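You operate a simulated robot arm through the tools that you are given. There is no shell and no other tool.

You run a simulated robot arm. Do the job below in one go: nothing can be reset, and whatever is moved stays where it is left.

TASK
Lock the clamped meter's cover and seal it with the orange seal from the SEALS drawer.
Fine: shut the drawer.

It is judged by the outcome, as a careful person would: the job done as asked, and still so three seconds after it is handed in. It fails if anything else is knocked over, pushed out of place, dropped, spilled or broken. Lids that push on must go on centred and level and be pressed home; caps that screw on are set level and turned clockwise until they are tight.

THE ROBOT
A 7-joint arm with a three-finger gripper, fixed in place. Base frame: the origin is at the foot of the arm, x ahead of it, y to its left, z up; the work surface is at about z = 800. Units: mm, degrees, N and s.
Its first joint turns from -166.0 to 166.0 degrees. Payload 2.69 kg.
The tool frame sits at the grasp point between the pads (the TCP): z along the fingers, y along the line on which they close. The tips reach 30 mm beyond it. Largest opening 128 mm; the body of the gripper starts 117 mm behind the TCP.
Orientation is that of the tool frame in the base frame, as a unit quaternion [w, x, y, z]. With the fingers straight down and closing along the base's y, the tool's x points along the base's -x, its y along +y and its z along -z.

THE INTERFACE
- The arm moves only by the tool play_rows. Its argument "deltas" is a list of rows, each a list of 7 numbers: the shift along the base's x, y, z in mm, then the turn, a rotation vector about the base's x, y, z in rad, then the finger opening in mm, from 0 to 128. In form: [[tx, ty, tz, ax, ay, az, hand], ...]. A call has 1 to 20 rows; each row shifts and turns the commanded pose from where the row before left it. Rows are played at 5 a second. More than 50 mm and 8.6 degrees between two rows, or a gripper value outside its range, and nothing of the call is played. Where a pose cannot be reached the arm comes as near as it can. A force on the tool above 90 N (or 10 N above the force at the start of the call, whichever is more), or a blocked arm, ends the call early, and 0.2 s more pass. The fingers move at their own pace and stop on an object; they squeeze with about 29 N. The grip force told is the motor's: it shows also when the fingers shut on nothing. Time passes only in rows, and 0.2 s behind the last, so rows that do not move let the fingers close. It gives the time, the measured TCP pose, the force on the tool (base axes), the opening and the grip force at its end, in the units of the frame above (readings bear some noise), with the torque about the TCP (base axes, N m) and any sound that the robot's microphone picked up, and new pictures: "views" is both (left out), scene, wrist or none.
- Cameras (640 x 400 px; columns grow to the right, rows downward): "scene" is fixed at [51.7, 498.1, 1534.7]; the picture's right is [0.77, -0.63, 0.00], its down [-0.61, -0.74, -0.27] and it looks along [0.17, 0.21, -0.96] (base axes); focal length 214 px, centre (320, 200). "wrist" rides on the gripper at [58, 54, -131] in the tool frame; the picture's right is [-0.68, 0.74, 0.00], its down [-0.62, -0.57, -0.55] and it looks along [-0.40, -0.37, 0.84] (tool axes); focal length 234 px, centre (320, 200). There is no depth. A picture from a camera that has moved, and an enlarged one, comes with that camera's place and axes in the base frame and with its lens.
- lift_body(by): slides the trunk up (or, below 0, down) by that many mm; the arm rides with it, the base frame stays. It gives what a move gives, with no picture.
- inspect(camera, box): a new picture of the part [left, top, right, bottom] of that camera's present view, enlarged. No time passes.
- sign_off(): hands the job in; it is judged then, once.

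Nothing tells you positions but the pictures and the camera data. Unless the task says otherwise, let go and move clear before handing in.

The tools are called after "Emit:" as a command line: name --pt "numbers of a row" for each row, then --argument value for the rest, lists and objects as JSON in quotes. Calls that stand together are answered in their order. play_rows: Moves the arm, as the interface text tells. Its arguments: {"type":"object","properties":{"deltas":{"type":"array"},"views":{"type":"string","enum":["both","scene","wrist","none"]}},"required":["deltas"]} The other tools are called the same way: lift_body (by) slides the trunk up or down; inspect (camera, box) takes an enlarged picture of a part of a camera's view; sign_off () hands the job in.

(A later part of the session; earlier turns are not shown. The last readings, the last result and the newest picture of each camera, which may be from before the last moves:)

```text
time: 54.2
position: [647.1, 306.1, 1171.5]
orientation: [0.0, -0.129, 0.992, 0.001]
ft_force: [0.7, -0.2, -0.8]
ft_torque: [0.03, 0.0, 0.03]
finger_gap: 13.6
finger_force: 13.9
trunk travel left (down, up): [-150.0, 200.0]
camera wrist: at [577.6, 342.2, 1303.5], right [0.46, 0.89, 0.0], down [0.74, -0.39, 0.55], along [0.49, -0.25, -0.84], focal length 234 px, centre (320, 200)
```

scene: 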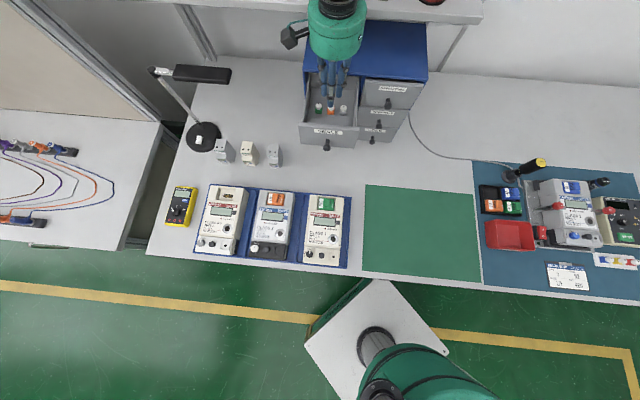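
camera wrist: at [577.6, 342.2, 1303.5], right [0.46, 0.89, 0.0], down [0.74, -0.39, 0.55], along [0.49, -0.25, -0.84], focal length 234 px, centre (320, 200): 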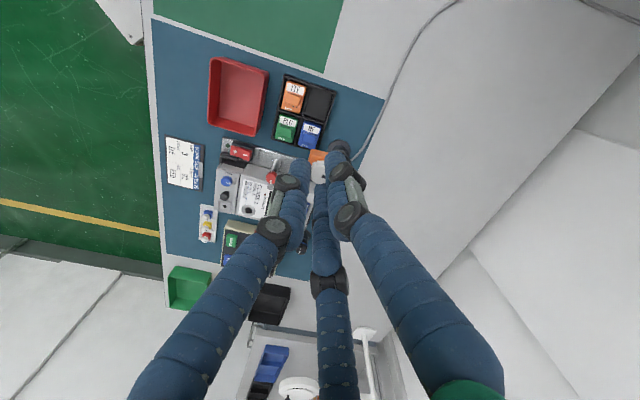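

Emit:
play_rows --pt "12.1 -36.5 -15 0 0 0 4" --pt "12.1 -36.5 -15 0 0 0 4" --pt "12.1 -36.5 -15 0 0 0 4" --pt "12.1 -36.5 -15 0 0 0 4" --pt "12.1 -36.5 -15 0 0 0 4" --pt "12.1 -36.5 -15 0 0 0 4" --pt "12.1 -36.5 -15 0 0 0 4" --pt "12.1 -36.5 -15 0 0 0 4" --pt "0 0 -35 0 0 0 4" --pt "0 0 -35 0 0 0 4" --pt "0 0 0 0 0 0 4"

Emit:
inspect --camera "wrist" --box '[250, 90, 400, 200]'

Emit:
inspect --camera "scene" --box '[555, 190, 635, 260]'

```text
time: 56.6
position: [745.6, 13.6, 980.9]
orientation: [-0.001, -0.13, 0.991, 0.0]
ft_force: [0.2, -0.1, -0.2]
ft_torque: [-0.05, 0.06, 0.0]
finger_gap: 13.7
finger_force: 13.7
trunk travel left (down, up): [-150.0, 200.0]
camera wrist: at [675.8, 50.7, 1114.0], right [0.46, 0.89, 0.0], down [0.74, -0.39, 0.55], along [0.49, -0.25, -0.84], focal length 234 px, centre (320, 200)
```

scene: 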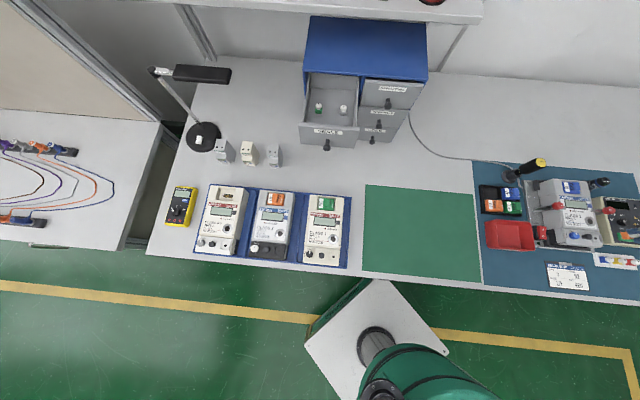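
wrist: 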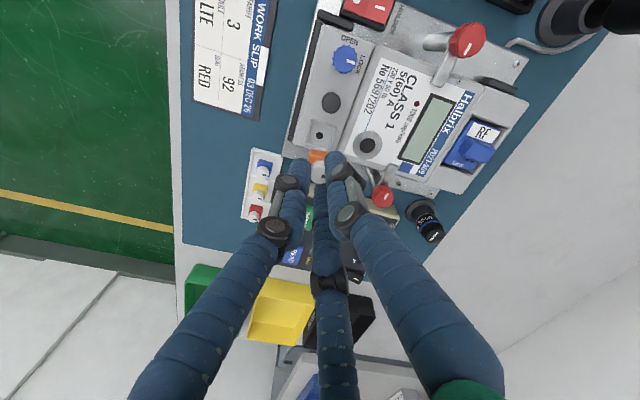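

```text
3.64 times, centred on (325, 145) of wrist
camera zoom: at [675.8, 50.7, 1114.0], right [0.46, 0.89, 0.0], down [0.74, -0.39, 0.55], along [0.49, -0.25, -0.84], focal length 852 px, centre (302, 400)
```

zoom: 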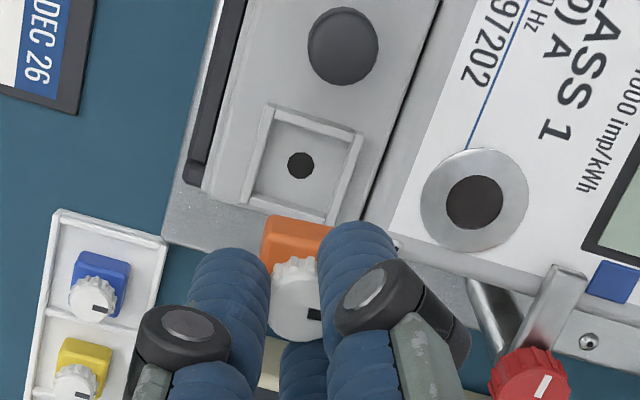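

```text
5.71 times, centred on (595, 225) of scene
camera zoom: at [51.7, 498.1, 1534.7], right [0.77, -0.63, 0.0], down [-0.61, -0.74, -0.27], along [0.17, 0.21, -0.96], focal length 1226 px, centre (-1251, 57)
```

zoom: 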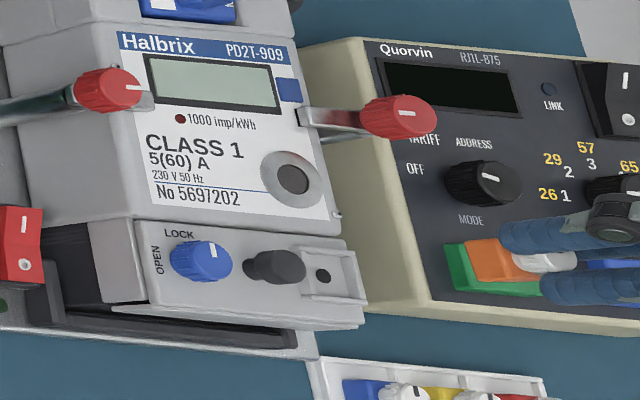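

The seat lies almost exactly under the seal. I'll come down in steps, checking alignment.

Emit:
play_rows --pt "-0.5 0.3 -20 0 0 0 4" --pt "0 0 -18 0 0 0 4" --pt "0 0 0 0 0 0 4" --views "none"

Emit:
inspect --camera "wrist" --box '[260, 90, 380, 190]'

Emit:
inspect --camera "scene" --box '[570, 210, 620, 250]'

```text
time: 57.4
position: [745.0, 15.6, 942.1]
orientation: [0.0, -0.13, 0.992, 0.002]
ft_force: [0.1, 0.3, 0.2]
ft_torque: [0.02, 0.02, -0.02]
finger_gap: 13.6
finger_force: 13.9
trunk travel left (down, up): [-150.0, 200.0]
```

```text
4.00 times, centred on (320, 140) of wrist
camera zoom: at [674.6, 51.6, 1075.5], right [0.46, 0.89, 0.0], down [0.74, -0.39, 0.55], along [0.49, -0.25, -0.84], focal length 937 px, centre (320, 440)
```

zoom: 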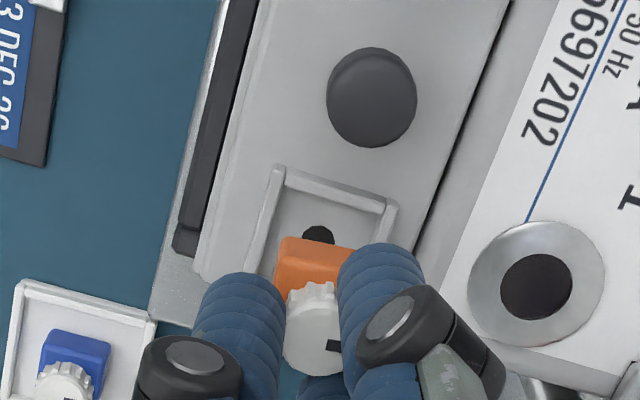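

```text
10.00 times, centred on (595, 230) of scene
camera zoom: at [51.7, 498.1, 1534.7], right [0.77, -0.63, 0.0], down [-0.61, -0.74, -0.27], along [0.17, 0.21, -0.96], focal length 2145 px, centre (-2430, -100)
```

zoom: 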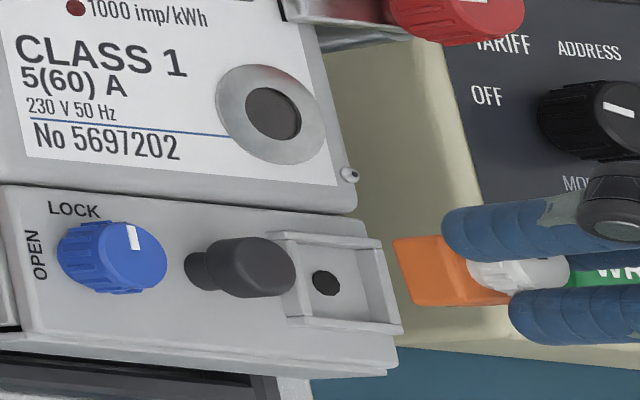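

Emit:
inspect --camera "wrist" --box '[295, 120, 355, 180]'

```text
6.67 times, centred on (325, 150) of wrist
camera zoom: at [674.6, 51.6, 1075.5], right [0.46, 0.89, 0.0], down [0.74, -0.39, 0.55], along [0.49, -0.25, -0.84], focal length 1561 px, centre (287, 533)
```

zoom: 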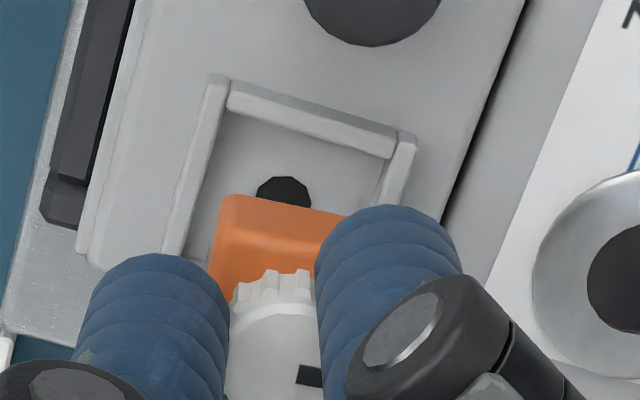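

The seal sits rotated about 6° relative to the frame, so I'll turn the hand clockwise to square it and come down just above the frame.

Emit:
play_rows --pt "0.3 -0.2 0 0 0 -0.056 4" --pt "0 0 0 0 0 -0.057 4" --pt "0 0 -10 0 0 0 4" --pt "0 0 -8 0 0 0 4" --pt "0 0 0 0 0 0 4" --views "none"

Emit:
inspect --camera "wrist" --box '[295, 120, 355, 180]'

Emit:
inspect --camera "scene" --box '[570, 210, 620, 250]'

```text
time: 58.6
position: [744.2, 15.1, 924.5]
orientation: [0.0, -0.073, 0.997, 0.0]
ft_force: [0.4, -0.1, -0.1]
ft_torque: [-0.02, 0.01, 0.01]
finger_gap: 13.4
finger_force: 14.2
trunk travel left (down, up): [-150.0, 200.0]
```

```text
6.67 times, centred on (325, 150) of wrist
camera zoom: at [679.0, 58.9, 1057.8], right [0.56, 0.83, 0.0], down [0.69, -0.47, 0.55], along [0.45, -0.31, -0.84], focal length 1561 px, centre (287, 533)
```

zoom: 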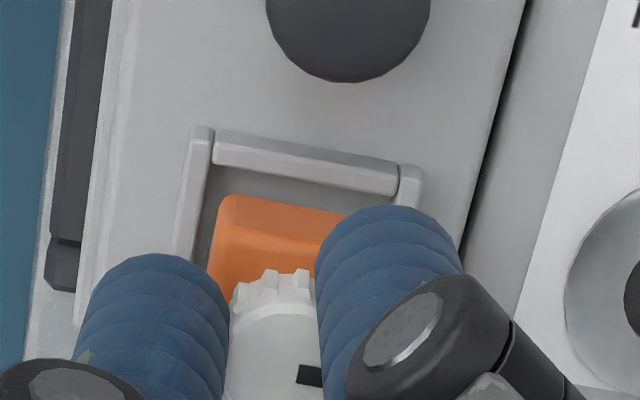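

```text
10.00 times, centred on (595, 230) of scene
camera zoom: at [51.7, 498.1, 1534.7], right [0.77, -0.63, 0.0], down [-0.61, -0.74, -0.27], along [0.17, 0.21, -0.96], focal length 2145 px, centre (-2430, -100)
```

zoom: 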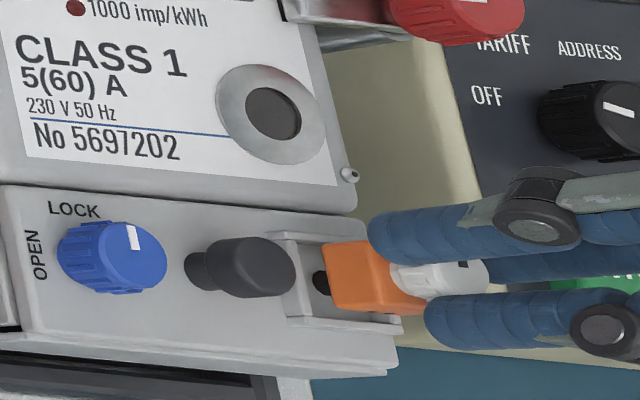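

Aligned within a millimetre and parallel to the frame. I'll lower slowly to contact.

Emit:
play_rows --pt "0.6 -0.3 -3 0 0 0 4" --pt "0 0 -2 0 0 0 4" --pt "0 0 -2 0 0 0 4" --pt "0 0 0 0 0 0 4" --views "none"

Emit:
inspect --camera "wrist" --box '[295, 120, 355, 180]'

Emit:
inspect --camera "scene" --box '[570, 210, 620, 250]'

```text
time: 59.6
position: [743.4, 14.3, 918.4]
orientation: [0.0, -0.074, 0.997, 0.001]
ft_force: [-0.1, -0.2, -1.0]
ft_torque: [-0.03, 0.01, 0.0]
finger_gap: 13.8
finger_force: 14.1
trunk travel left (down, up): [-150.0, 200.0]
```

```text
6.67 times, centred on (325, 150) of wrist
camera zoom: at [679.4, 58.8, 1051.0], right [0.56, 0.83, 0.0], down [0.69, -0.47, 0.55], along [0.45, -0.31, -0.84], focal length 1561 px, centre (287, 533)
```

zoom: 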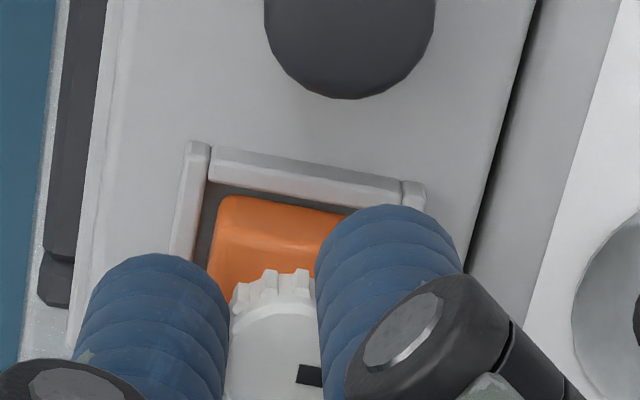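

```text
10.00 times, centred on (595, 230) of scene
camera zoom: at [51.7, 498.1, 1534.7], right [0.77, -0.63, 0.0], down [-0.61, -0.74, -0.27], along [0.17, 0.21, -0.96], focal length 2145 px, centre (-2430, -100)
```

zoom: 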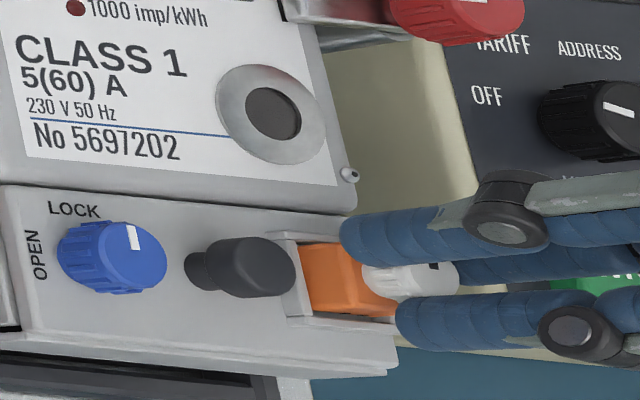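

Emit:
play_rows --pt "0 0 -1.5 0 0 0 4" --pt "0 0 -1.5 0 0 0 4" --pt "0 0 0 0 0 0 4" --views "none"

Emit:
inspect --camera "wrist" --box '[295, 120, 355, 180]'

Emit:
inspect --camera "scene" --box '[570, 210, 620, 250]'

```text
time: 60.4
position: [745.0, 14.7, 917.0]
orientation: [0.0, -0.074, 0.997, 0.001]
ft_force: [-0.7, 0.9, 12.9]
ft_torque: [0.01, 0.12, 0.0]
finger_gap: 13.6
finger_force: 14.6
trunk travel left (down, up): [-150.0, 200.0]
```

```text
6.67 times, centred on (325, 150) of wrist
camera zoom: at [679.6, 58.5, 1049.1], right [0.56, 0.83, 0.0], down [0.69, -0.47, 0.55], along [0.46, -0.31, -0.84], focal length 1561 px, centre (287, 533)
```

zoom: 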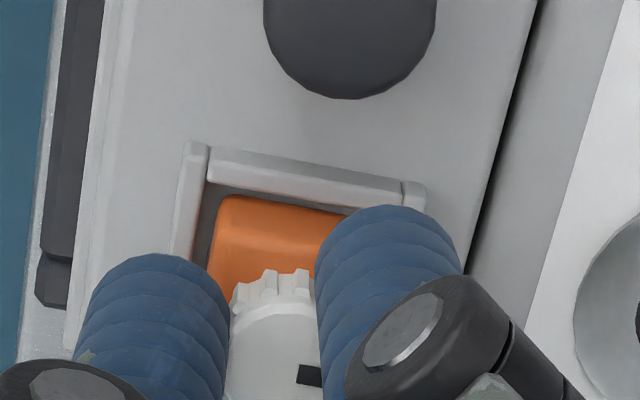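

```text
10.00 times, centred on (595, 230) of scene
camera zoom: at [51.7, 498.1, 1534.7], right [0.77, -0.63, 0.0], down [-0.61, -0.74, -0.27], along [0.17, 0.21, -0.96], focal length 2145 px, centre (-2430, -100)
```

zoom: 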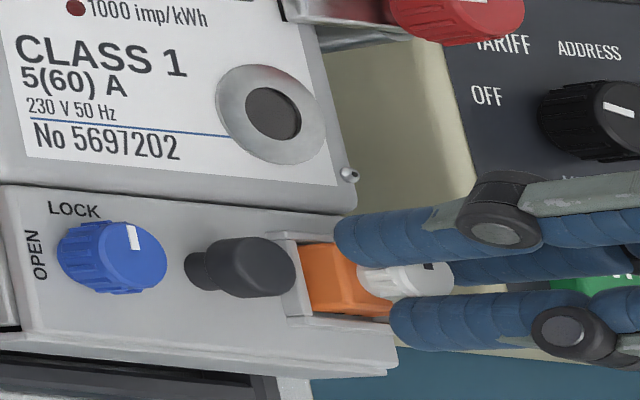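

Contact at 13 N with the block inside the frame. I'll press gently further and listen for a click.

Emit:
play_rows --pt "0 0 -1 0 0 0 4" --pt "0 0 -1 0 0 0 4" --pt "0 0 0 0 0 0 4" --views "none"

Emit:
inspect --camera "scene" --box '[570, 210, 620, 250]'

```text
time: 61.2
position: [745.3, 14.5, 914.4]
orientation: [0.0, -0.074, 0.997, 0.001]
ft_force: [0.1, -1.1, 13.0]
ft_torque: [-0.04, -0.04, 0.03]
finger_gap: 13.4
finger_force: 14.1
trunk travel left (down, up): [-150.0, 200.0]
```

```text
10.00 times, centred on (595, 230) of scene
camera zoom: at [51.7, 498.1, 1534.7], right [0.77, -0.63, 0.0], down [-0.61, -0.74, -0.27], along [0.17, 0.21, -0.96], focal length 2145 px, centre (-2430, -100)
```

zoom: 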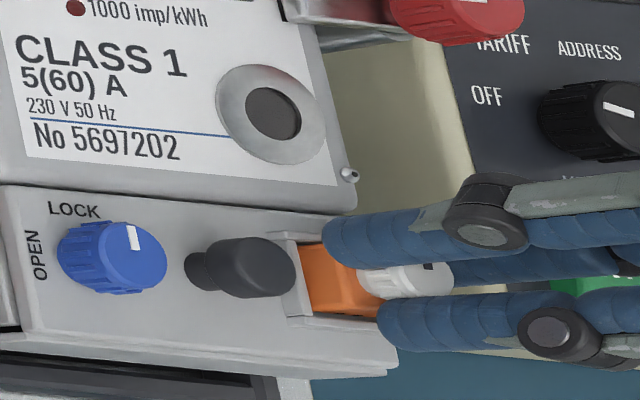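

The fingers are slipping on the rotor, so the seal rests on the seat floor. I'll release, rise and inspect how it sits.

Emit:
play_rows --pt "0 0 0 0 0 0 24" --pt "0 0 0 0 0 0 24" --pt "0 0 20 0 0 0 24" --pt "0 0 30 0 0 0 60" --pt "0 0 20 0 0 0 90" --pt "0 0 0 0 0 0 90" --views "none"

Emit:
inspect --camera "wrist" --box '[270, 90, 370, 170]'

Emit:
inspect --camera "scene" --box '[570, 210, 620, 250]'

```text
time: 62.6
position: [744.9, 16.0, 982.9]
orientation: [0.0, -0.074, 0.997, 0.001]
ft_force: [0.1, -0.5, -0.2]
ft_torque: [-0.03, -0.05, 0.0]
finger_gap: 90.0
finger_force: 0.0
trunk travel left (down, up): [-150.0, 200.0]
```

```text
5.00 times, centred on (320, 130) of wrist
camera zoom: at [679.8, 58.7, 1116.2], right [0.56, 0.83, 0.0], down [0.69, -0.47, 0.55], along [0.45, -0.31, -0.84], focal length 1171 px, centre (320, 550)
```

zoom: 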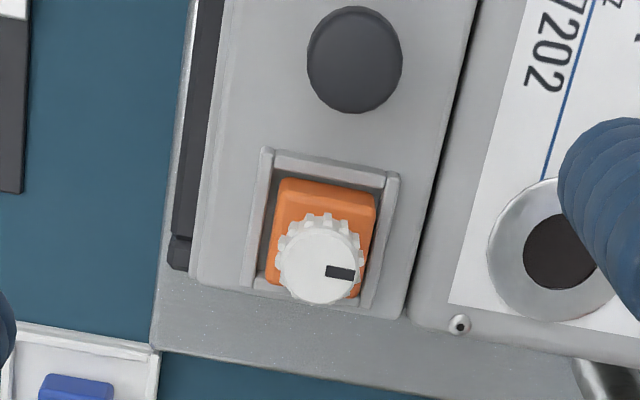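

```text
10.00 times, centred on (595, 230) of scene
camera zoom: at [51.7, 498.1, 1534.7], right [0.77, -0.63, 0.0], down [-0.61, -0.74, -0.27], along [0.17, 0.21, -0.96], focal length 2145 px, centre (-2430, -100)
```

zoom: 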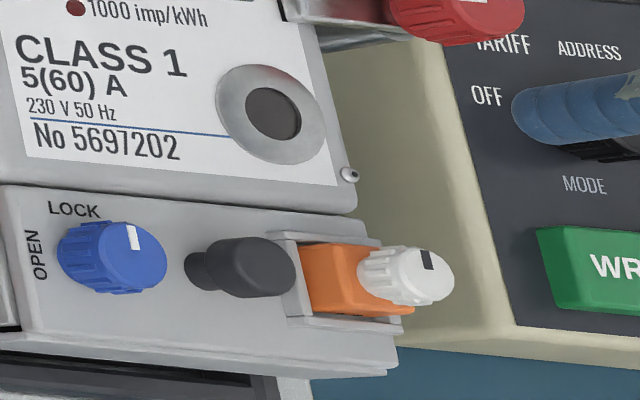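

The orange seal sits square inside the frame. To be sure it's home I'll press down on the rotor's centre with a single fingertip.

Emit:
play_rows --pt "1.4 -10.6 0 0 0 0 0" --pt "0 0 0 0 0 0 0" --pt "0 0 -25 0 0 0 0" --pt "0 0 -25 0 0 0 0" --pt "0 0 0 0 0 0 0" --views "none"

Emit:
inspect --camera "wrist" --box '[270, 110, 370, 190]'

Emit:
inspect --camera "scene" --box '[570, 210, 620, 250]'

```text
time: 63.8
position: [746.8, 5.5, 932.4]
orientation: [0.0, -0.074, 0.997, 0.001]
ft_force: [0.0, -0.2, -0.5]
ft_torque: [-0.01, 0.05, 0.01]
finger_gap: 2.2
finger_force: 28.8
trunk travel left (down, up): [-150.0, 200.0]
```

```text
5.00 times, centred on (320, 150) of wrist
camera zoom: at [681.5, 48.0, 1065.3], right [0.56, 0.83, 0.0], down [0.69, -0.47, 0.55], along [0.45, -0.31, -0.84], focal length 1171 px, centre (320, 450)
```

zoom: 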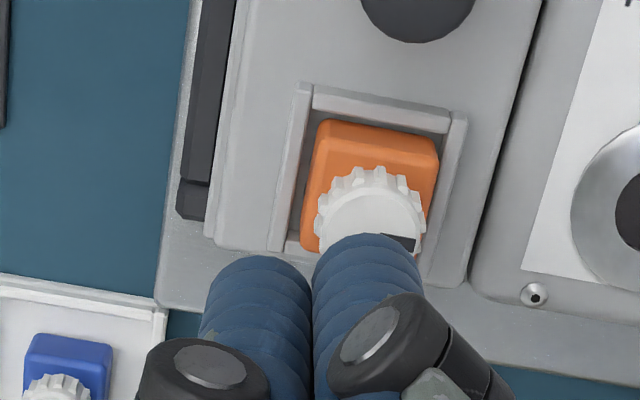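

```text
10.00 times, centred on (595, 230) of scene
camera zoom: at [51.7, 498.1, 1534.7], right [0.77, -0.63, 0.0], down [-0.61, -0.74, -0.27], along [0.17, 0.21, -0.96], focal length 2145 px, centre (-2430, -100)
```

zoom: 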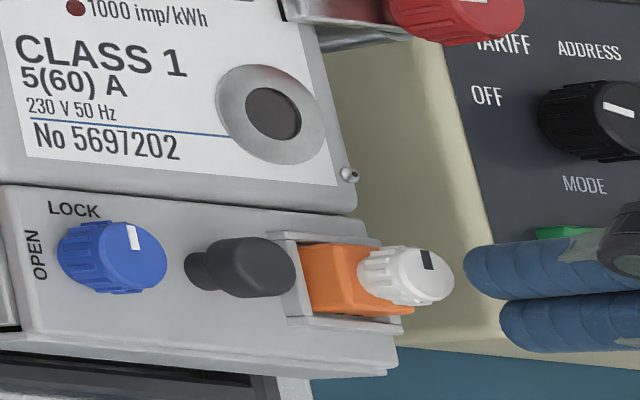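

Emit:
play_rows --pt "0 0 -4 0 0 0 0" --pt "0 0 -2 0 0 0 0" --pt "0 0 -2 0 0 0 0" --pt "0 0 0 0 0 0 0" --views "none"

```text
time: 64.8
position: [746.7, 3.6, 925.0]
orientation: [0.001, -0.074, 0.997, 0.0]
ft_force: [-0.3, -0.1, 0.0]
ft_torque: [0.01, 0.0, -0.01]
finger_gap: 2.2
finger_force: 28.9
trunk travel left (down, up): [-150.0, 200.0]
```

Emit:
play_rows --pt "0 0 -1.5 0 0 0 0" --pt "0 0 -1.5 0 0 0 0" --pt "0 0 -1 0 0 0 0" --pt "0 0 0 0 0 0 0" --views "none"

Emit:
inspect --camera "wrist" --box '[270, 110, 370, 190]'

```text
time: 65.8
position: [747.8, 4.2, 922.2]
orientation: [0.0, -0.073, 0.997, 0.002]
ft_force: [0.1, -0.5, 0.3]
ft_torque: [0.02, 0.01, 0.03]
finger_gap: 2.3
finger_force: 29.1
trunk travel left (down, up): [-150.0, 200.0]
```

```text
5.00 times, centred on (320, 150) of wrist
camera zoom: at [680.9, 48.1, 1054.0], right [0.56, 0.83, 0.0], down [0.69, -0.47, 0.55], along [0.45, -0.31, -0.84], focal length 1171 px, centre (320, 450)
```

zoom: 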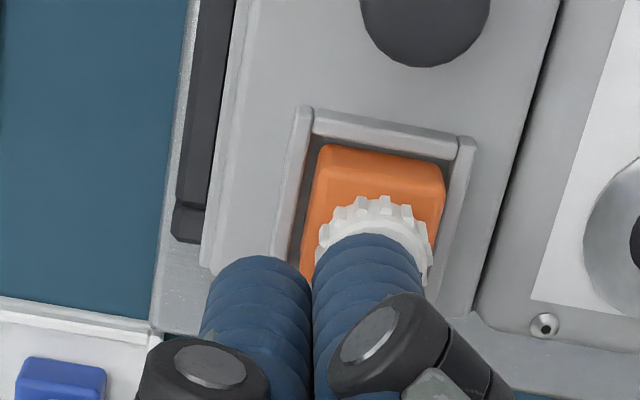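

Emit:
play_rows --pt "0 0 -1.5 0 0 0 0" --pt "0 0 -1.5 0 0 0 0" --pt "0 0 0 0 0 0 0" --views "none"

```text
time: 66.6
position: [746.3, 4.8, 919.9]
orientation: [0.002, -0.074, 0.997, 0.001]
ft_force: [-1.6, 0.8, 16.9]
ft_torque: [0.23, 0.07, 0.01]
finger_gap: 2.0
finger_force: 28.8
trunk travel left (down, up): [-150.0, 200.0]
```

Emit:
play_rows --pt "0 0 -1.2 0 0 0 0" --pt "0 0 -1.2 0 0 0 0" --pt "0 0 0 0 0 0 0" --views "none"

Emit:
inspect --camera "scene" --box '[570, 210, 620, 250]'

```text
time: 67.4
position: [747.7, 3.9, 918.9]
orientation: [0.003, -0.074, 0.997, 0.0]
ft_force: [0.4, 0.8, 42.3]
ft_torque: [0.48, 0.12, 0.0]
finger_gap: 2.0
finger_force: 28.8
trunk travel left (down, up): [-150.0, 200.0]
```

```text
10.00 times, centred on (595, 230) of scene
camera zoom: at [51.7, 498.1, 1534.7], right [0.77, -0.63, 0.0], down [-0.61, -0.74, -0.27], along [0.17, 0.21, -0.96], focal length 2145 px, centre (-2430, -100)
```

zoom: 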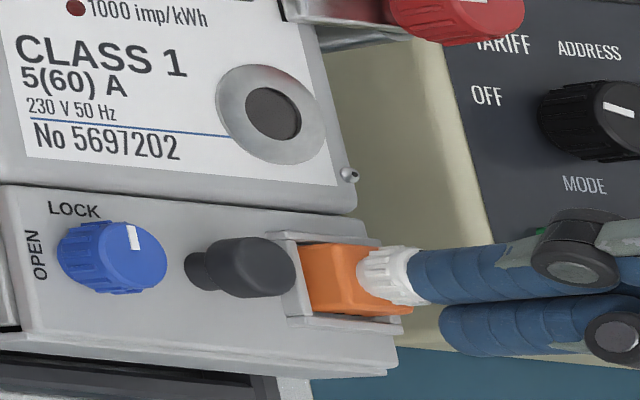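

Pressed at 42 N against a solid stop, so it is home. The rotor with its pointer looks meant to be turned to close the seal, so I'll rise, recentre over it and check.

Emit:
play_rows --pt "0 0 10 0 0 0 0" --pt "0 0 15 0 0 0 0" --pt "-1.4 10.6 0 0 0 0 26" --pt "0 0 0 0 0 0 26" --views "none"

Emit:
inspect --camera "wrist" --box '[270, 110, 370, 190]'

Emit:
inspect --camera "scene" --box '[580, 220, 620, 250]'

```text
time: 68.4
position: [743.1, 13.9, 940.1]
orientation: [-0.001, -0.074, 0.997, 0.001]
ft_force: [-0.3, -0.7, 0.4]
ft_torque: [0.01, -0.01, -0.03]
finger_gap: 26.0
finger_force: 0.0
trunk travel left (down, up): [-150.0, 200.0]
```

```text
5.00 times, centred on (320, 150) of wrist
camera zoom: at [678.8, 58.6, 1073.2], right [0.56, 0.83, 0.0], down [0.69, -0.47, 0.55], along [0.45, -0.31, -0.84], focal length 1171 px, centre (320, 450)
```

zoom: 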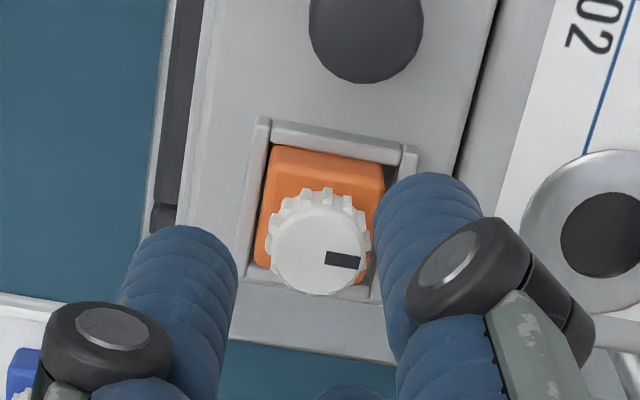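

```text
13.33 times, centred on (600, 235) of scene
camera zoom: at [51.7, 498.1, 1534.7], right [0.77, -0.63, 0.0], down [-0.61, -0.74, -0.27], along [0.17, 0.21, -0.96], focal length 2860 px, centre (-3413, -267)
```

zoom: 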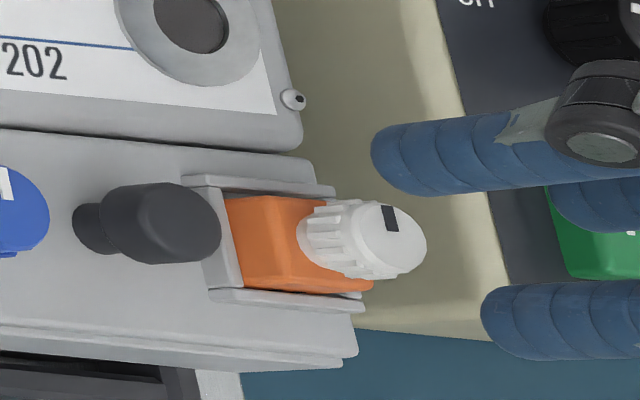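

Emit:
play_rows --pt "0.5 0.2 -14 0 0 0 26" --pt "0 0 -13 0 0 0 26" --pt "0 0 0 0 0 0 12" --pt "0 0 0 0 0 0 4" --pt "0 0 0 0 0 0 4" --views "none"

Emit:
inspect --camera "wrist" --box '[270, 110, 370, 190]'

```text
time: 69.6
position: [745.2, 14.8, 913.8]
orientation: [0.0, -0.074, 0.997, 0.0]
ft_force: [0.0, -0.2, -0.6]
ft_torque: [-0.03, 0.01, 0.0]
finger_gap: 13.7
finger_force: 14.7
trunk travel left (down, up): [-150.0, 200.0]
```

```text
5.00 times, centred on (320, 150) of wrist
camera zoom: at [680.1, 58.5, 1046.4], right [0.56, 0.83, 0.0], down [0.69, -0.47, 0.55], along [0.45, -0.31, -0.84], focal length 1171 px, centre (320, 450)
```

zoom: 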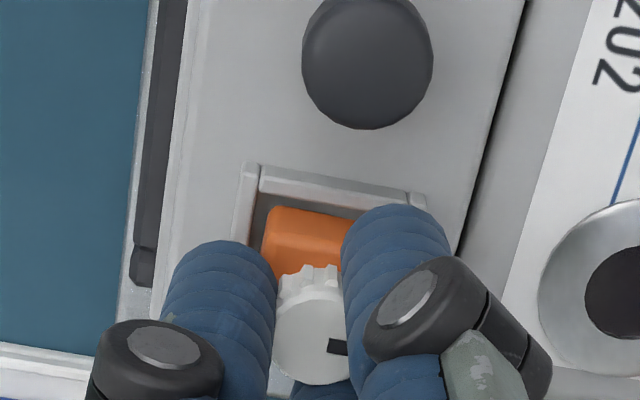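

Emit:
play_rows --pt "0 0 0 0 0 -0.131 4" --pt "0 0 0 0 0 -0.131 4" --pt "0 0 0 0 0 0 4" --views "none"

Emit:
inspect --camera "wrist" --box '[270, 110, 370, 190]'

Emit:
inspect --camera "scene" --box '[580, 220, 620, 250]'

```text
time: 70.4
position: [746.2, 14.4, 915.1]
orientation: [0.0, 0.058, 0.998, 0.0]
ft_force: [-0.9, -0.6, 0.1]
ft_torque: [-0.08, 0.01, -0.02]
finger_gap: 13.7
finger_force: 13.9
trunk travel left (down, up): [-150.0, 200.0]
```

```text
5.00 times, centred on (320, 150) of wrist
camera zoom: at [694.0, 74.3, 1046.4], right [0.76, 0.65, 0.0], down [0.55, -0.63, 0.55], along [0.36, -0.41, -0.84], focal length 1171 px, centre (320, 450)
```

zoom: 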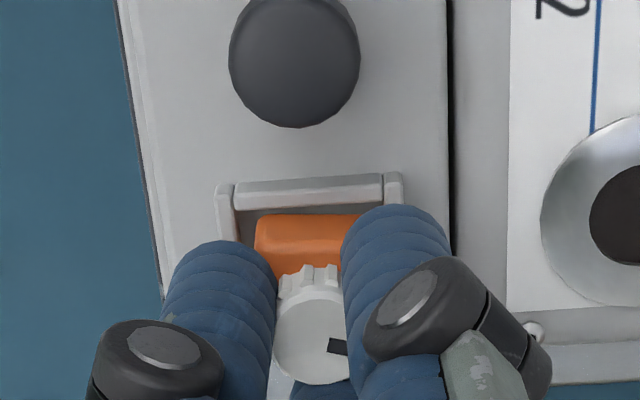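

```text
13.33 times, centred on (600, 235) of scene
camera zoom: at [51.7, 498.1, 1534.7], right [0.77, -0.63, 0.0], down [-0.61, -0.74, -0.27], along [0.17, 0.21, -0.96], focal length 2860 px, centre (-3413, -267)
```

zoom: 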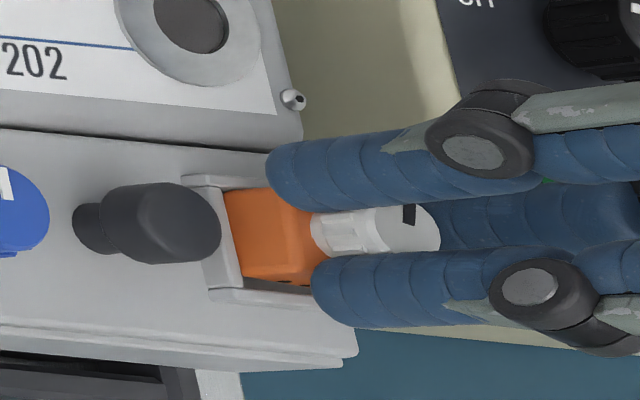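

The rotor turns with my fingers while the block stays held by the frame. I'll turn on clockwise and watch.

Emit:
play_rows --pt "0 0 0 0 0 -0.131 4" --pt "0 0 0 0 0 -0.131 4" --pt "0 0 0 0 0 -0.131 4" --pt "0 0 0 0 0 0 4" --views "none"

Emit:
inspect --camera "wrist" --box '[270, 110, 370, 190]'

Emit:
inspect --camera "scene" --box '[580, 220, 620, 250]'

```text
time: 71.4
position: [745.4, 14.2, 914.6]
orientation: [0.001, 0.252, 0.968, 0.001]
ft_force: [0.1, -0.2, -1.1]
ft_torque: [-0.04, 0.02, 0.03]
finger_gap: 13.6
finger_force: 14.1
trunk travel left (down, up): [-150.0, 200.0]
```

```text
5.00 times, centred on (320, 150) of wrist
camera zoom: at [720.8, 89.6, 1046.4], right [0.95, 0.31, 0.0], down [0.26, -0.79, 0.55], along [0.17, -0.52, -0.84], focal length 1171 px, centre (320, 450)
```

zoom: 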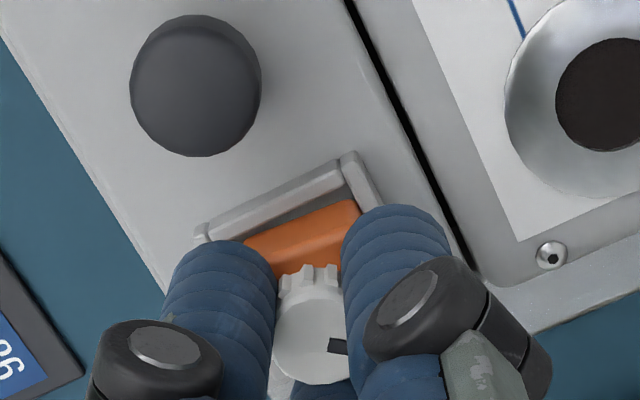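

```text
13.33 times, centred on (600, 235) of scene
camera zoom: at [51.7, 498.1, 1534.7], right [0.77, -0.63, 0.0], down [-0.61, -0.74, -0.27], along [0.17, 0.21, -0.96], focal length 2860 px, centre (-3413, -267)
```

zoom: 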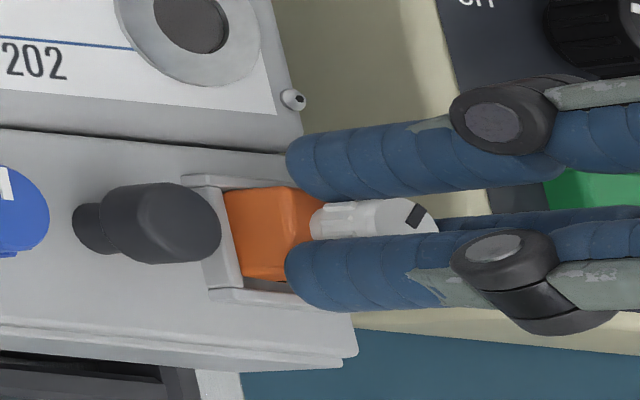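

The rotor clearly turns relative to the block. I'll keep turning clockwise and watch the torque for a stop.

Emit:
play_rows --pt "0 0 0 0 0 -0.131 4" --pt "0 0 0 0 0 -0.131 4" --pt "0 0 0 0 0 -0.131 4" --pt "0 0 0 0 0 -0.131 4" --pt "0 0 0 0 0 0 4" --views "none"

Emit:
inspect --camera "scene" --box '[580, 220, 620, 250]'

Emit:
inspect --camera "wrist" --box '[270, 110, 370, 190]'

```text
time: 72.6
position: [745.8, 15.0, 913.8]
orientation: [0.0, 0.494, 0.87, 0.0]
ft_force: [0.1, -0.1, 0.1]
ft_torque: [-0.02, 0.03, 0.04]
finger_gap: 13.5
finger_force: 13.8
trunk travel left (down, up): [-150.0, 200.0]
```

```text
13.33 times, centred on (600, 235) of scene
camera zoom: at [51.7, 498.1, 1534.7], right [0.77, -0.63, 0.0], down [-0.61, -0.74, -0.27], along [0.17, 0.21, -0.96], focal length 2860 px, centre (-3413, -267)
```

zoom: 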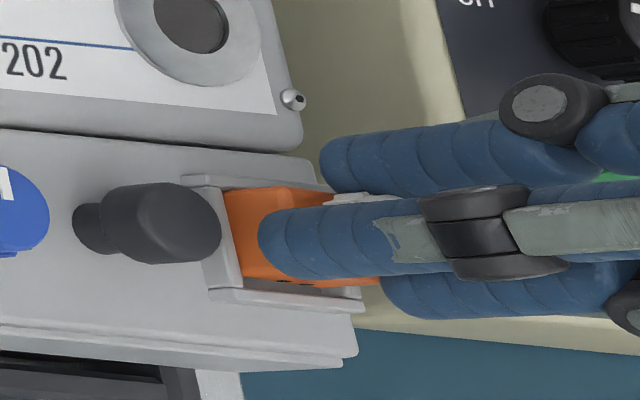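

```text
5.00 times, centred on (320, 150) of wrist
camera zoom: at [761.8, 92.1, 1046.2], right [0.98, -0.2, 0.0], down [-0.17, -0.82, 0.55], along [-0.11, -0.54, -0.84], focal length 1171 px, centre (320, 450)
```

zoom: 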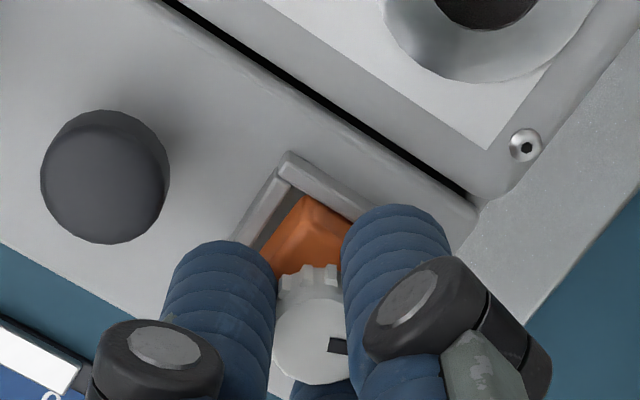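

Emit:
play_rows --pt "0 0 0 0 0 -0.131 4" --pt "0 0 0 0 0 -0.131 4" --pt "0 0 0 0 0 -0.131 4" --pt "0 0 0 0 0 0 4" --views "none"

Emit:
inspect --camera "wrist" --box '[270, 110, 370, 190]'

```text
time: 73.6
position: [745.9, 14.5, 914.5]
orientation: [0.0, 0.655, 0.756, -0.001]
ft_force: [-1.4, -0.7, 0.0]
ft_torque: [0.02, 0.01, 0.0]
finger_gap: 13.6
finger_force: 14.3
trunk travel left (down, up): [-150.0, 200.0]
```

```text
5.00 times, centred on (320, 150) of wrist
camera zoom: at [790.3, 80.1, 1046.0], right [0.83, -0.56, 0.0], down [-0.47, -0.69, 0.55], along [-0.31, -0.45, -0.84], focal length 1171 px, centre (320, 450)
```

zoom: 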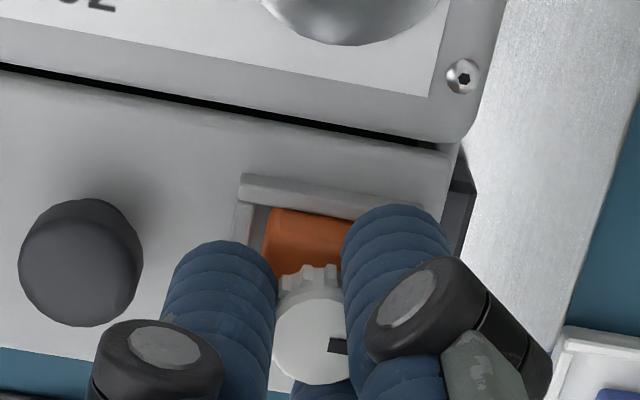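

Ninety degrees with no resistance yet. I'll continue a little to see whether there's a stop.

Emit:
play_rows --pt "0 0 0 0 0 -0.131 4" --pt "0 0 0 0 0 -0.131 4" --pt "0 0 0 0 0 0 4" --views "none"

Emit:
inspect --camera "wrist" --box '[270, 110, 370, 190]'

```text
time: 74.4
position: [745.4, 14.9, 913.6]
orientation: [0.0, 0.748, 0.664, 0.0]
ft_force: [-0.8, 0.7, -0.2]
ft_torque: [-0.02, 0.03, 0.01]
finger_gap: 13.7
finger_force: 14.0
trunk travel left (down, up): [-150.0, 200.0]
```

```text
5.00 times, centred on (320, 150) of wrist
camera zoom: at [805.8, 66.2, 1046.2], right [0.65, -0.76, 0.0], down [-0.63, -0.54, 0.55], along [-0.42, -0.36, -0.84], focal length 1171 px, centre (320, 450)
```

zoom: 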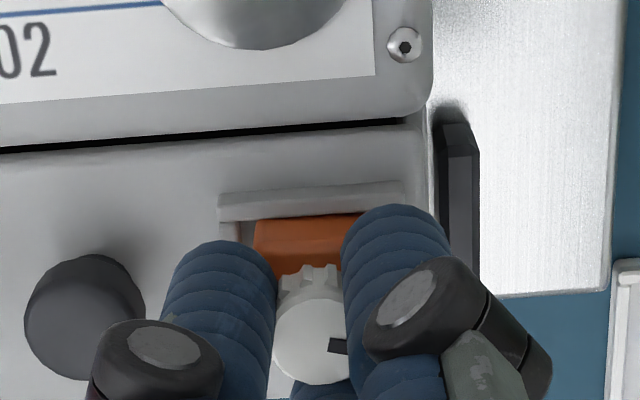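

Emit:
play_rows --pt "0 0 0 0 0 -0.131 4" --pt "0 0 0 0 0 -0.131 4" --pt "0 0 0 0 0 -0.131 4" --pt "0 0 0 0 0 0 4" --views "none"

Emit:
inspect --camera "wrist" --box '[270, 110, 370, 190]'

Emit:
inspect --camera "scene" --box '[580, 220, 620, 250]'

```text
time: 75.4
position: [745.0, 16.5, 913.8]
orientation: [0.0, 0.863, 0.505, 0.0]
ft_force: [-0.3, -0.3, -0.4]
ft_torque: [-0.01, 0.01, -0.01]
finger_gap: 13.6
finger_force: 14.1
trunk travel left (down, up): [-150.0, 200.0]
```

```text
5.00 times, centred on (320, 150) of wrist
camera zoom: at [821.0, 39.3, 1046.3], right [0.31, -0.95, 0.0], down [-0.79, -0.26, 0.55], along [-0.52, -0.17, -0.84], focal length 1171 px, centre (320, 450)
```

zoom: 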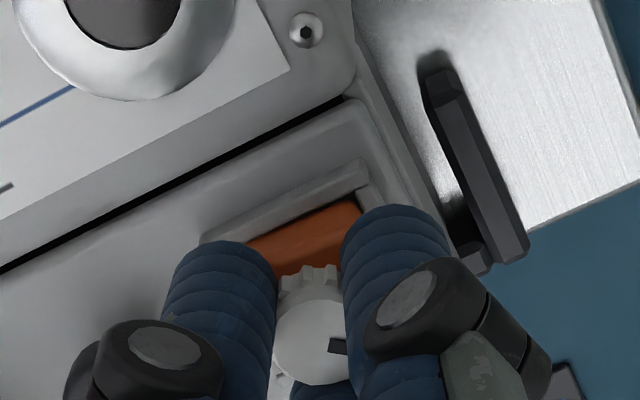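

```text
13.33 times, centred on (600, 235) of scene
camera zoom: at [51.7, 498.1, 1534.7], right [0.77, -0.63, 0.0], down [-0.61, -0.74, -0.27], along [0.17, 0.21, -0.96], focal length 2860 px, centre (-3413, -267)
```

zoom: 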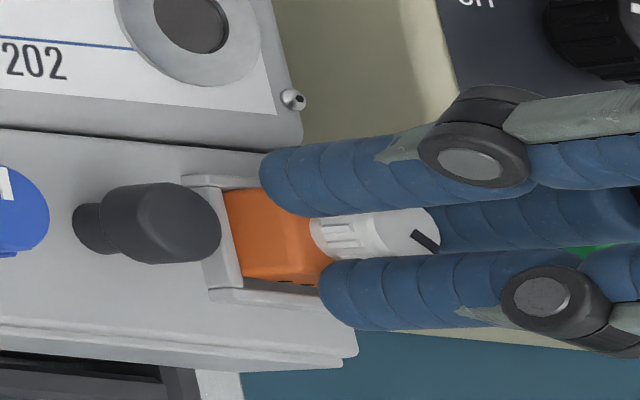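

The rotor turns freely past 125°. To find out whether the turn has locked the seal, I'll tug upward by only 2 mm and read the force.

Emit:
play_rows --pt "0 0 1 0 0 0 4" --pt "0 0 1 0 0 0 4" --pt "0 0 0 0 0 0 4" --views "none"

Emit:
inspect --camera "scene" --box '[580, 220, 620, 250]'

```text
time: 76.2
position: [745.5, 14.2, 915.8]
orientation: [0.0, 0.863, 0.506, 0.0]
ft_force: [0.0, 0.2, -2.6]
ft_torque: [0.01, 0.02, -0.01]
finger_gap: 13.4
finger_force: 14.1
trunk travel left (down, up): [-150.0, 200.0]
```

```text
13.33 times, centred on (600, 235) of scene
camera zoom: at [51.7, 498.1, 1534.7], right [0.77, -0.63, 0.0], down [-0.61, -0.74, -0.27], along [0.17, 0.21, -0.96], focal length 2860 px, centre (-3413, -267)
```

zoom: 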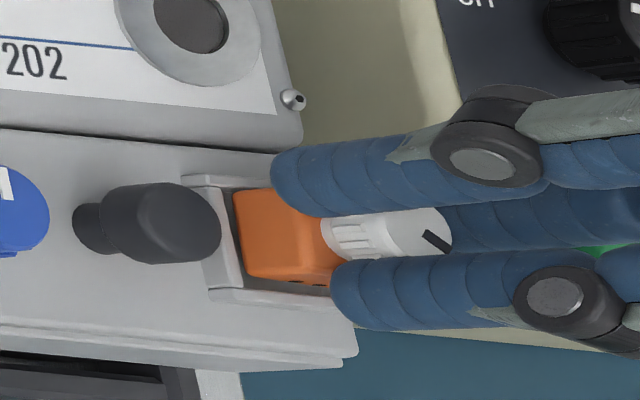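

The seal still lifts freely, so the turn hasn't engaged anything yet. I'll set it back down, keep slight downward pressure and turn further.

Emit:
play_rows --pt "0 0 -1 0 0 0 4" --pt "0 0 -1 0 0 0 4" --pt "0 0 -0.7 0 0 0 4" --pt "0 0 0 0 0 0 4" --views "none"

Emit:
play_rows --pt "0 0 0 0 0 -0.131 4" --pt "0 0 0 0 0 -0.131 4" --pt "0 0 0 0 0 -0.131 4" --pt "0 0 0 0 0 0 4" --views "none"

Emit:
inspect --camera "scene" --box '[580, 220, 620, 250]'

Emit:
inspect --camera "wrist" --box '[270, 110, 370, 190]'

```text
time: 77.2
position: [744.7, 15.9, 913.1]
orientation: [0.001, 0.862, 0.506, 0.0]
ft_force: [1.3, 0.7, 0.1]
ft_torque: [-0.02, 0.0, -0.03]
finger_gap: 13.3
finger_force: 14.3
trunk travel left (down, up): [-150.0, 200.0]
```

```text
time: 78.2
position: [746.6, 15.6, 913.5]
orientation: [0.001, 0.945, 0.326, -0.001]
ft_force: [-0.8, -0.4, 0.1]
ft_torque: [0.0, -0.03, 0.01]
finger_gap: 13.5
finger_force: 14.0
trunk travel left (down, up): [-150.0, 200.0]
```

```text
13.33 times, centred on (600, 235) of scene
camera zoom: at [51.7, 498.1, 1534.7], right [0.77, -0.63, 0.0], down [-0.61, -0.74, -0.27], along [0.17, 0.21, -0.96], focal length 2860 px, centre (-3413, -267)
```

zoom: 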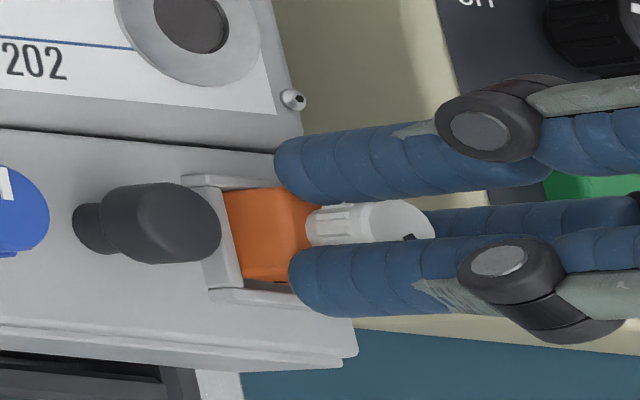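

```text
5.00 times, centred on (320, 150) of wrist
camera zoom: at [824.8, 8.5, 1045.6], right [-0.08, -1.0, 0.0], down [-0.83, 0.06, 0.55], along [-0.55, 0.04, -0.84], focal length 1171 px, centre (320, 450)
```

zoom: 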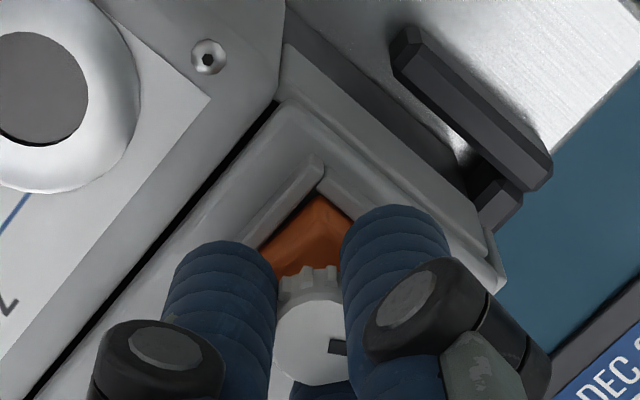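

Emit:
play_rows --pt "0 0 0 0 0 -0.131 4" --pt "0 0 0 0 0 -0.131 4" --pt "0 0 0 0 0 -0.131 4" --pt "0 0 0 0 0 -0.131 4" --pt "0 0 0 0 0 0 4" --views "none"

Emit:
inspect --camera "wrist" --box '[270, 110, 370, 190]'

```text
time: 79.4
position: [745.1, 14.4, 912.4]
orientation: [-0.002, 0.997, 0.072, -0.001]
ft_force: [-0.7, 0.2, -1.9]
ft_torque: [-0.02, 0.04, -0.01]
finger_gap: 13.8
finger_force: 14.1
trunk travel left (down, up): [-150.0, 200.0]
```

```text
5.00 times, centred on (320, 150) of wrist
camera zoom: at [811.3, -31.0, 1045.0], right [-0.56, -0.83, 0.0], down [-0.69, 0.47, 0.55], along [-0.45, 0.31, -0.83], focal length 1171 px, centre (320, 450)
```

zoom: 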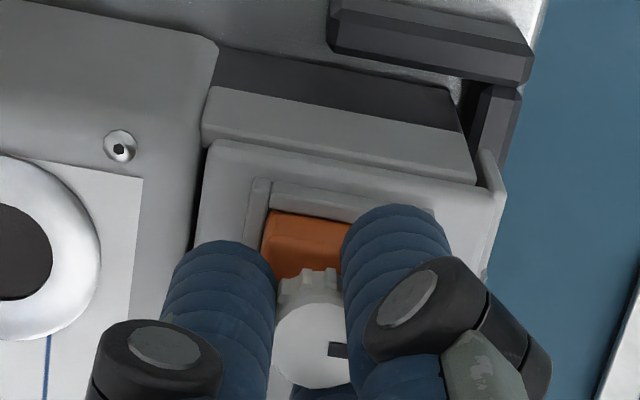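

Emit:
play_rows --pt "0 0 1 0 0 0 4" --pt "0 0 1 0 0 0 4" --pt "0 0 0 0 0 0 4" --views "none"

Emit:
inspect --camera "scene" --box '[580, 220, 620, 250]'

```text
time: 80.2
position: [745.6, 16.2, 915.4]
orientation: [-0.002, 0.997, 0.074, 0.0]
ft_force: [0.8, -0.3, -3.5]
ft_torque: [-0.03, 0.01, 0.01]
finger_gap: 13.4
finger_force: 14.0
trunk travel left (down, up): [-150.0, 200.0]
```

```text
13.33 times, centred on (600, 235) of scene
camera zoom: at [51.7, 498.1, 1534.7], right [0.77, -0.63, 0.0], down [-0.61, -0.74, -0.27], along [0.17, 0.21, -0.96], focal length 2860 px, centre (-3413, -267)
```

zoom: 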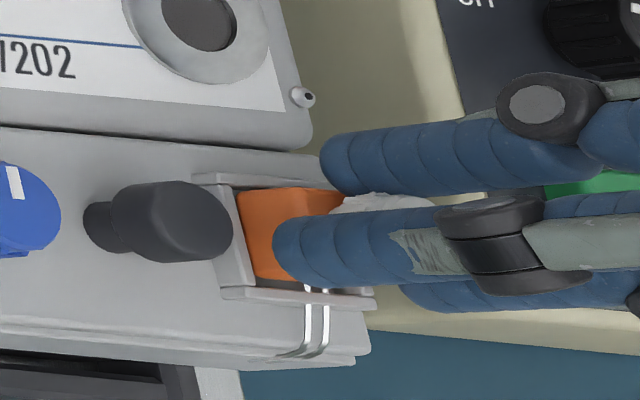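

Turning through 180° has sealed it: a wire loop has appeared and my tug now lifts the cover with it. I'll lower straight back down at once and let go.

Emit:
play_rows --pt "0 0 -1 0 0 0 4" --pt "0 0 -1 0 0 0 4" --pt "0 0 -0.5 0 0 0 4" --pt "0 0 0 0 0 0 4" --views "none"

Emit:
inspect --camera "scene" --box '[580, 220, 620, 250]'

Emit:
inspect --camera "scene" --box '[525, 170, 625, 260]'

```text
time: 81.2
position: [744.9, 14.8, 913.0]
orientation: [-0.002, 0.997, 0.072, 0.0]
ft_force: [-0.7, 0.0, -2.4]
ft_torque: [-0.02, 0.01, -0.04]
finger_gap: 13.5
finger_force: 14.2
trunk travel left (down, up): [-150.0, 200.0]
```

```text
13.33 times, centred on (600, 235) of scene
camera zoom: at [51.7, 498.1, 1534.7], right [0.77, -0.63, 0.0], down [-0.61, -0.74, -0.27], along [0.17, 0.21, -0.96], focal length 2860 px, centre (-3413, -267)
```

zoom: 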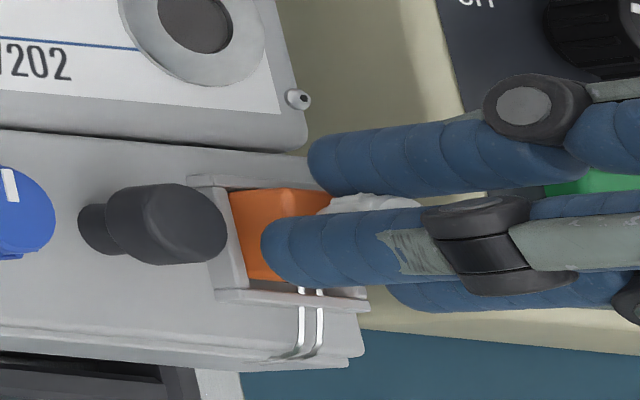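

```text
4.44 times, centred on (575, 215) of scene
camera zoom: at [51.7, 498.1, 1534.7], right [0.77, -0.63, 0.0], down [-0.61, -0.74, -0.27], along [0.17, 0.21, -0.96], focal length 953 px, centre (-813, 133)
```

zoom: 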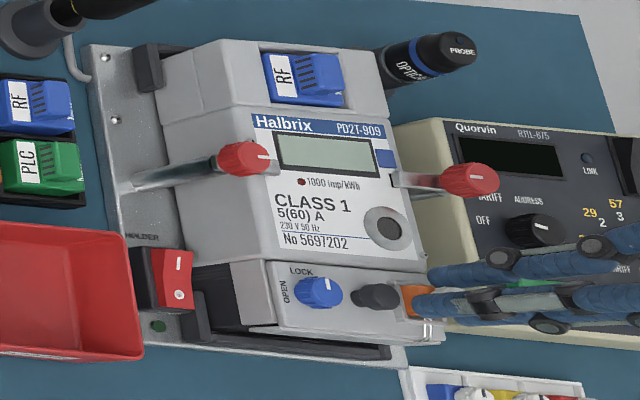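

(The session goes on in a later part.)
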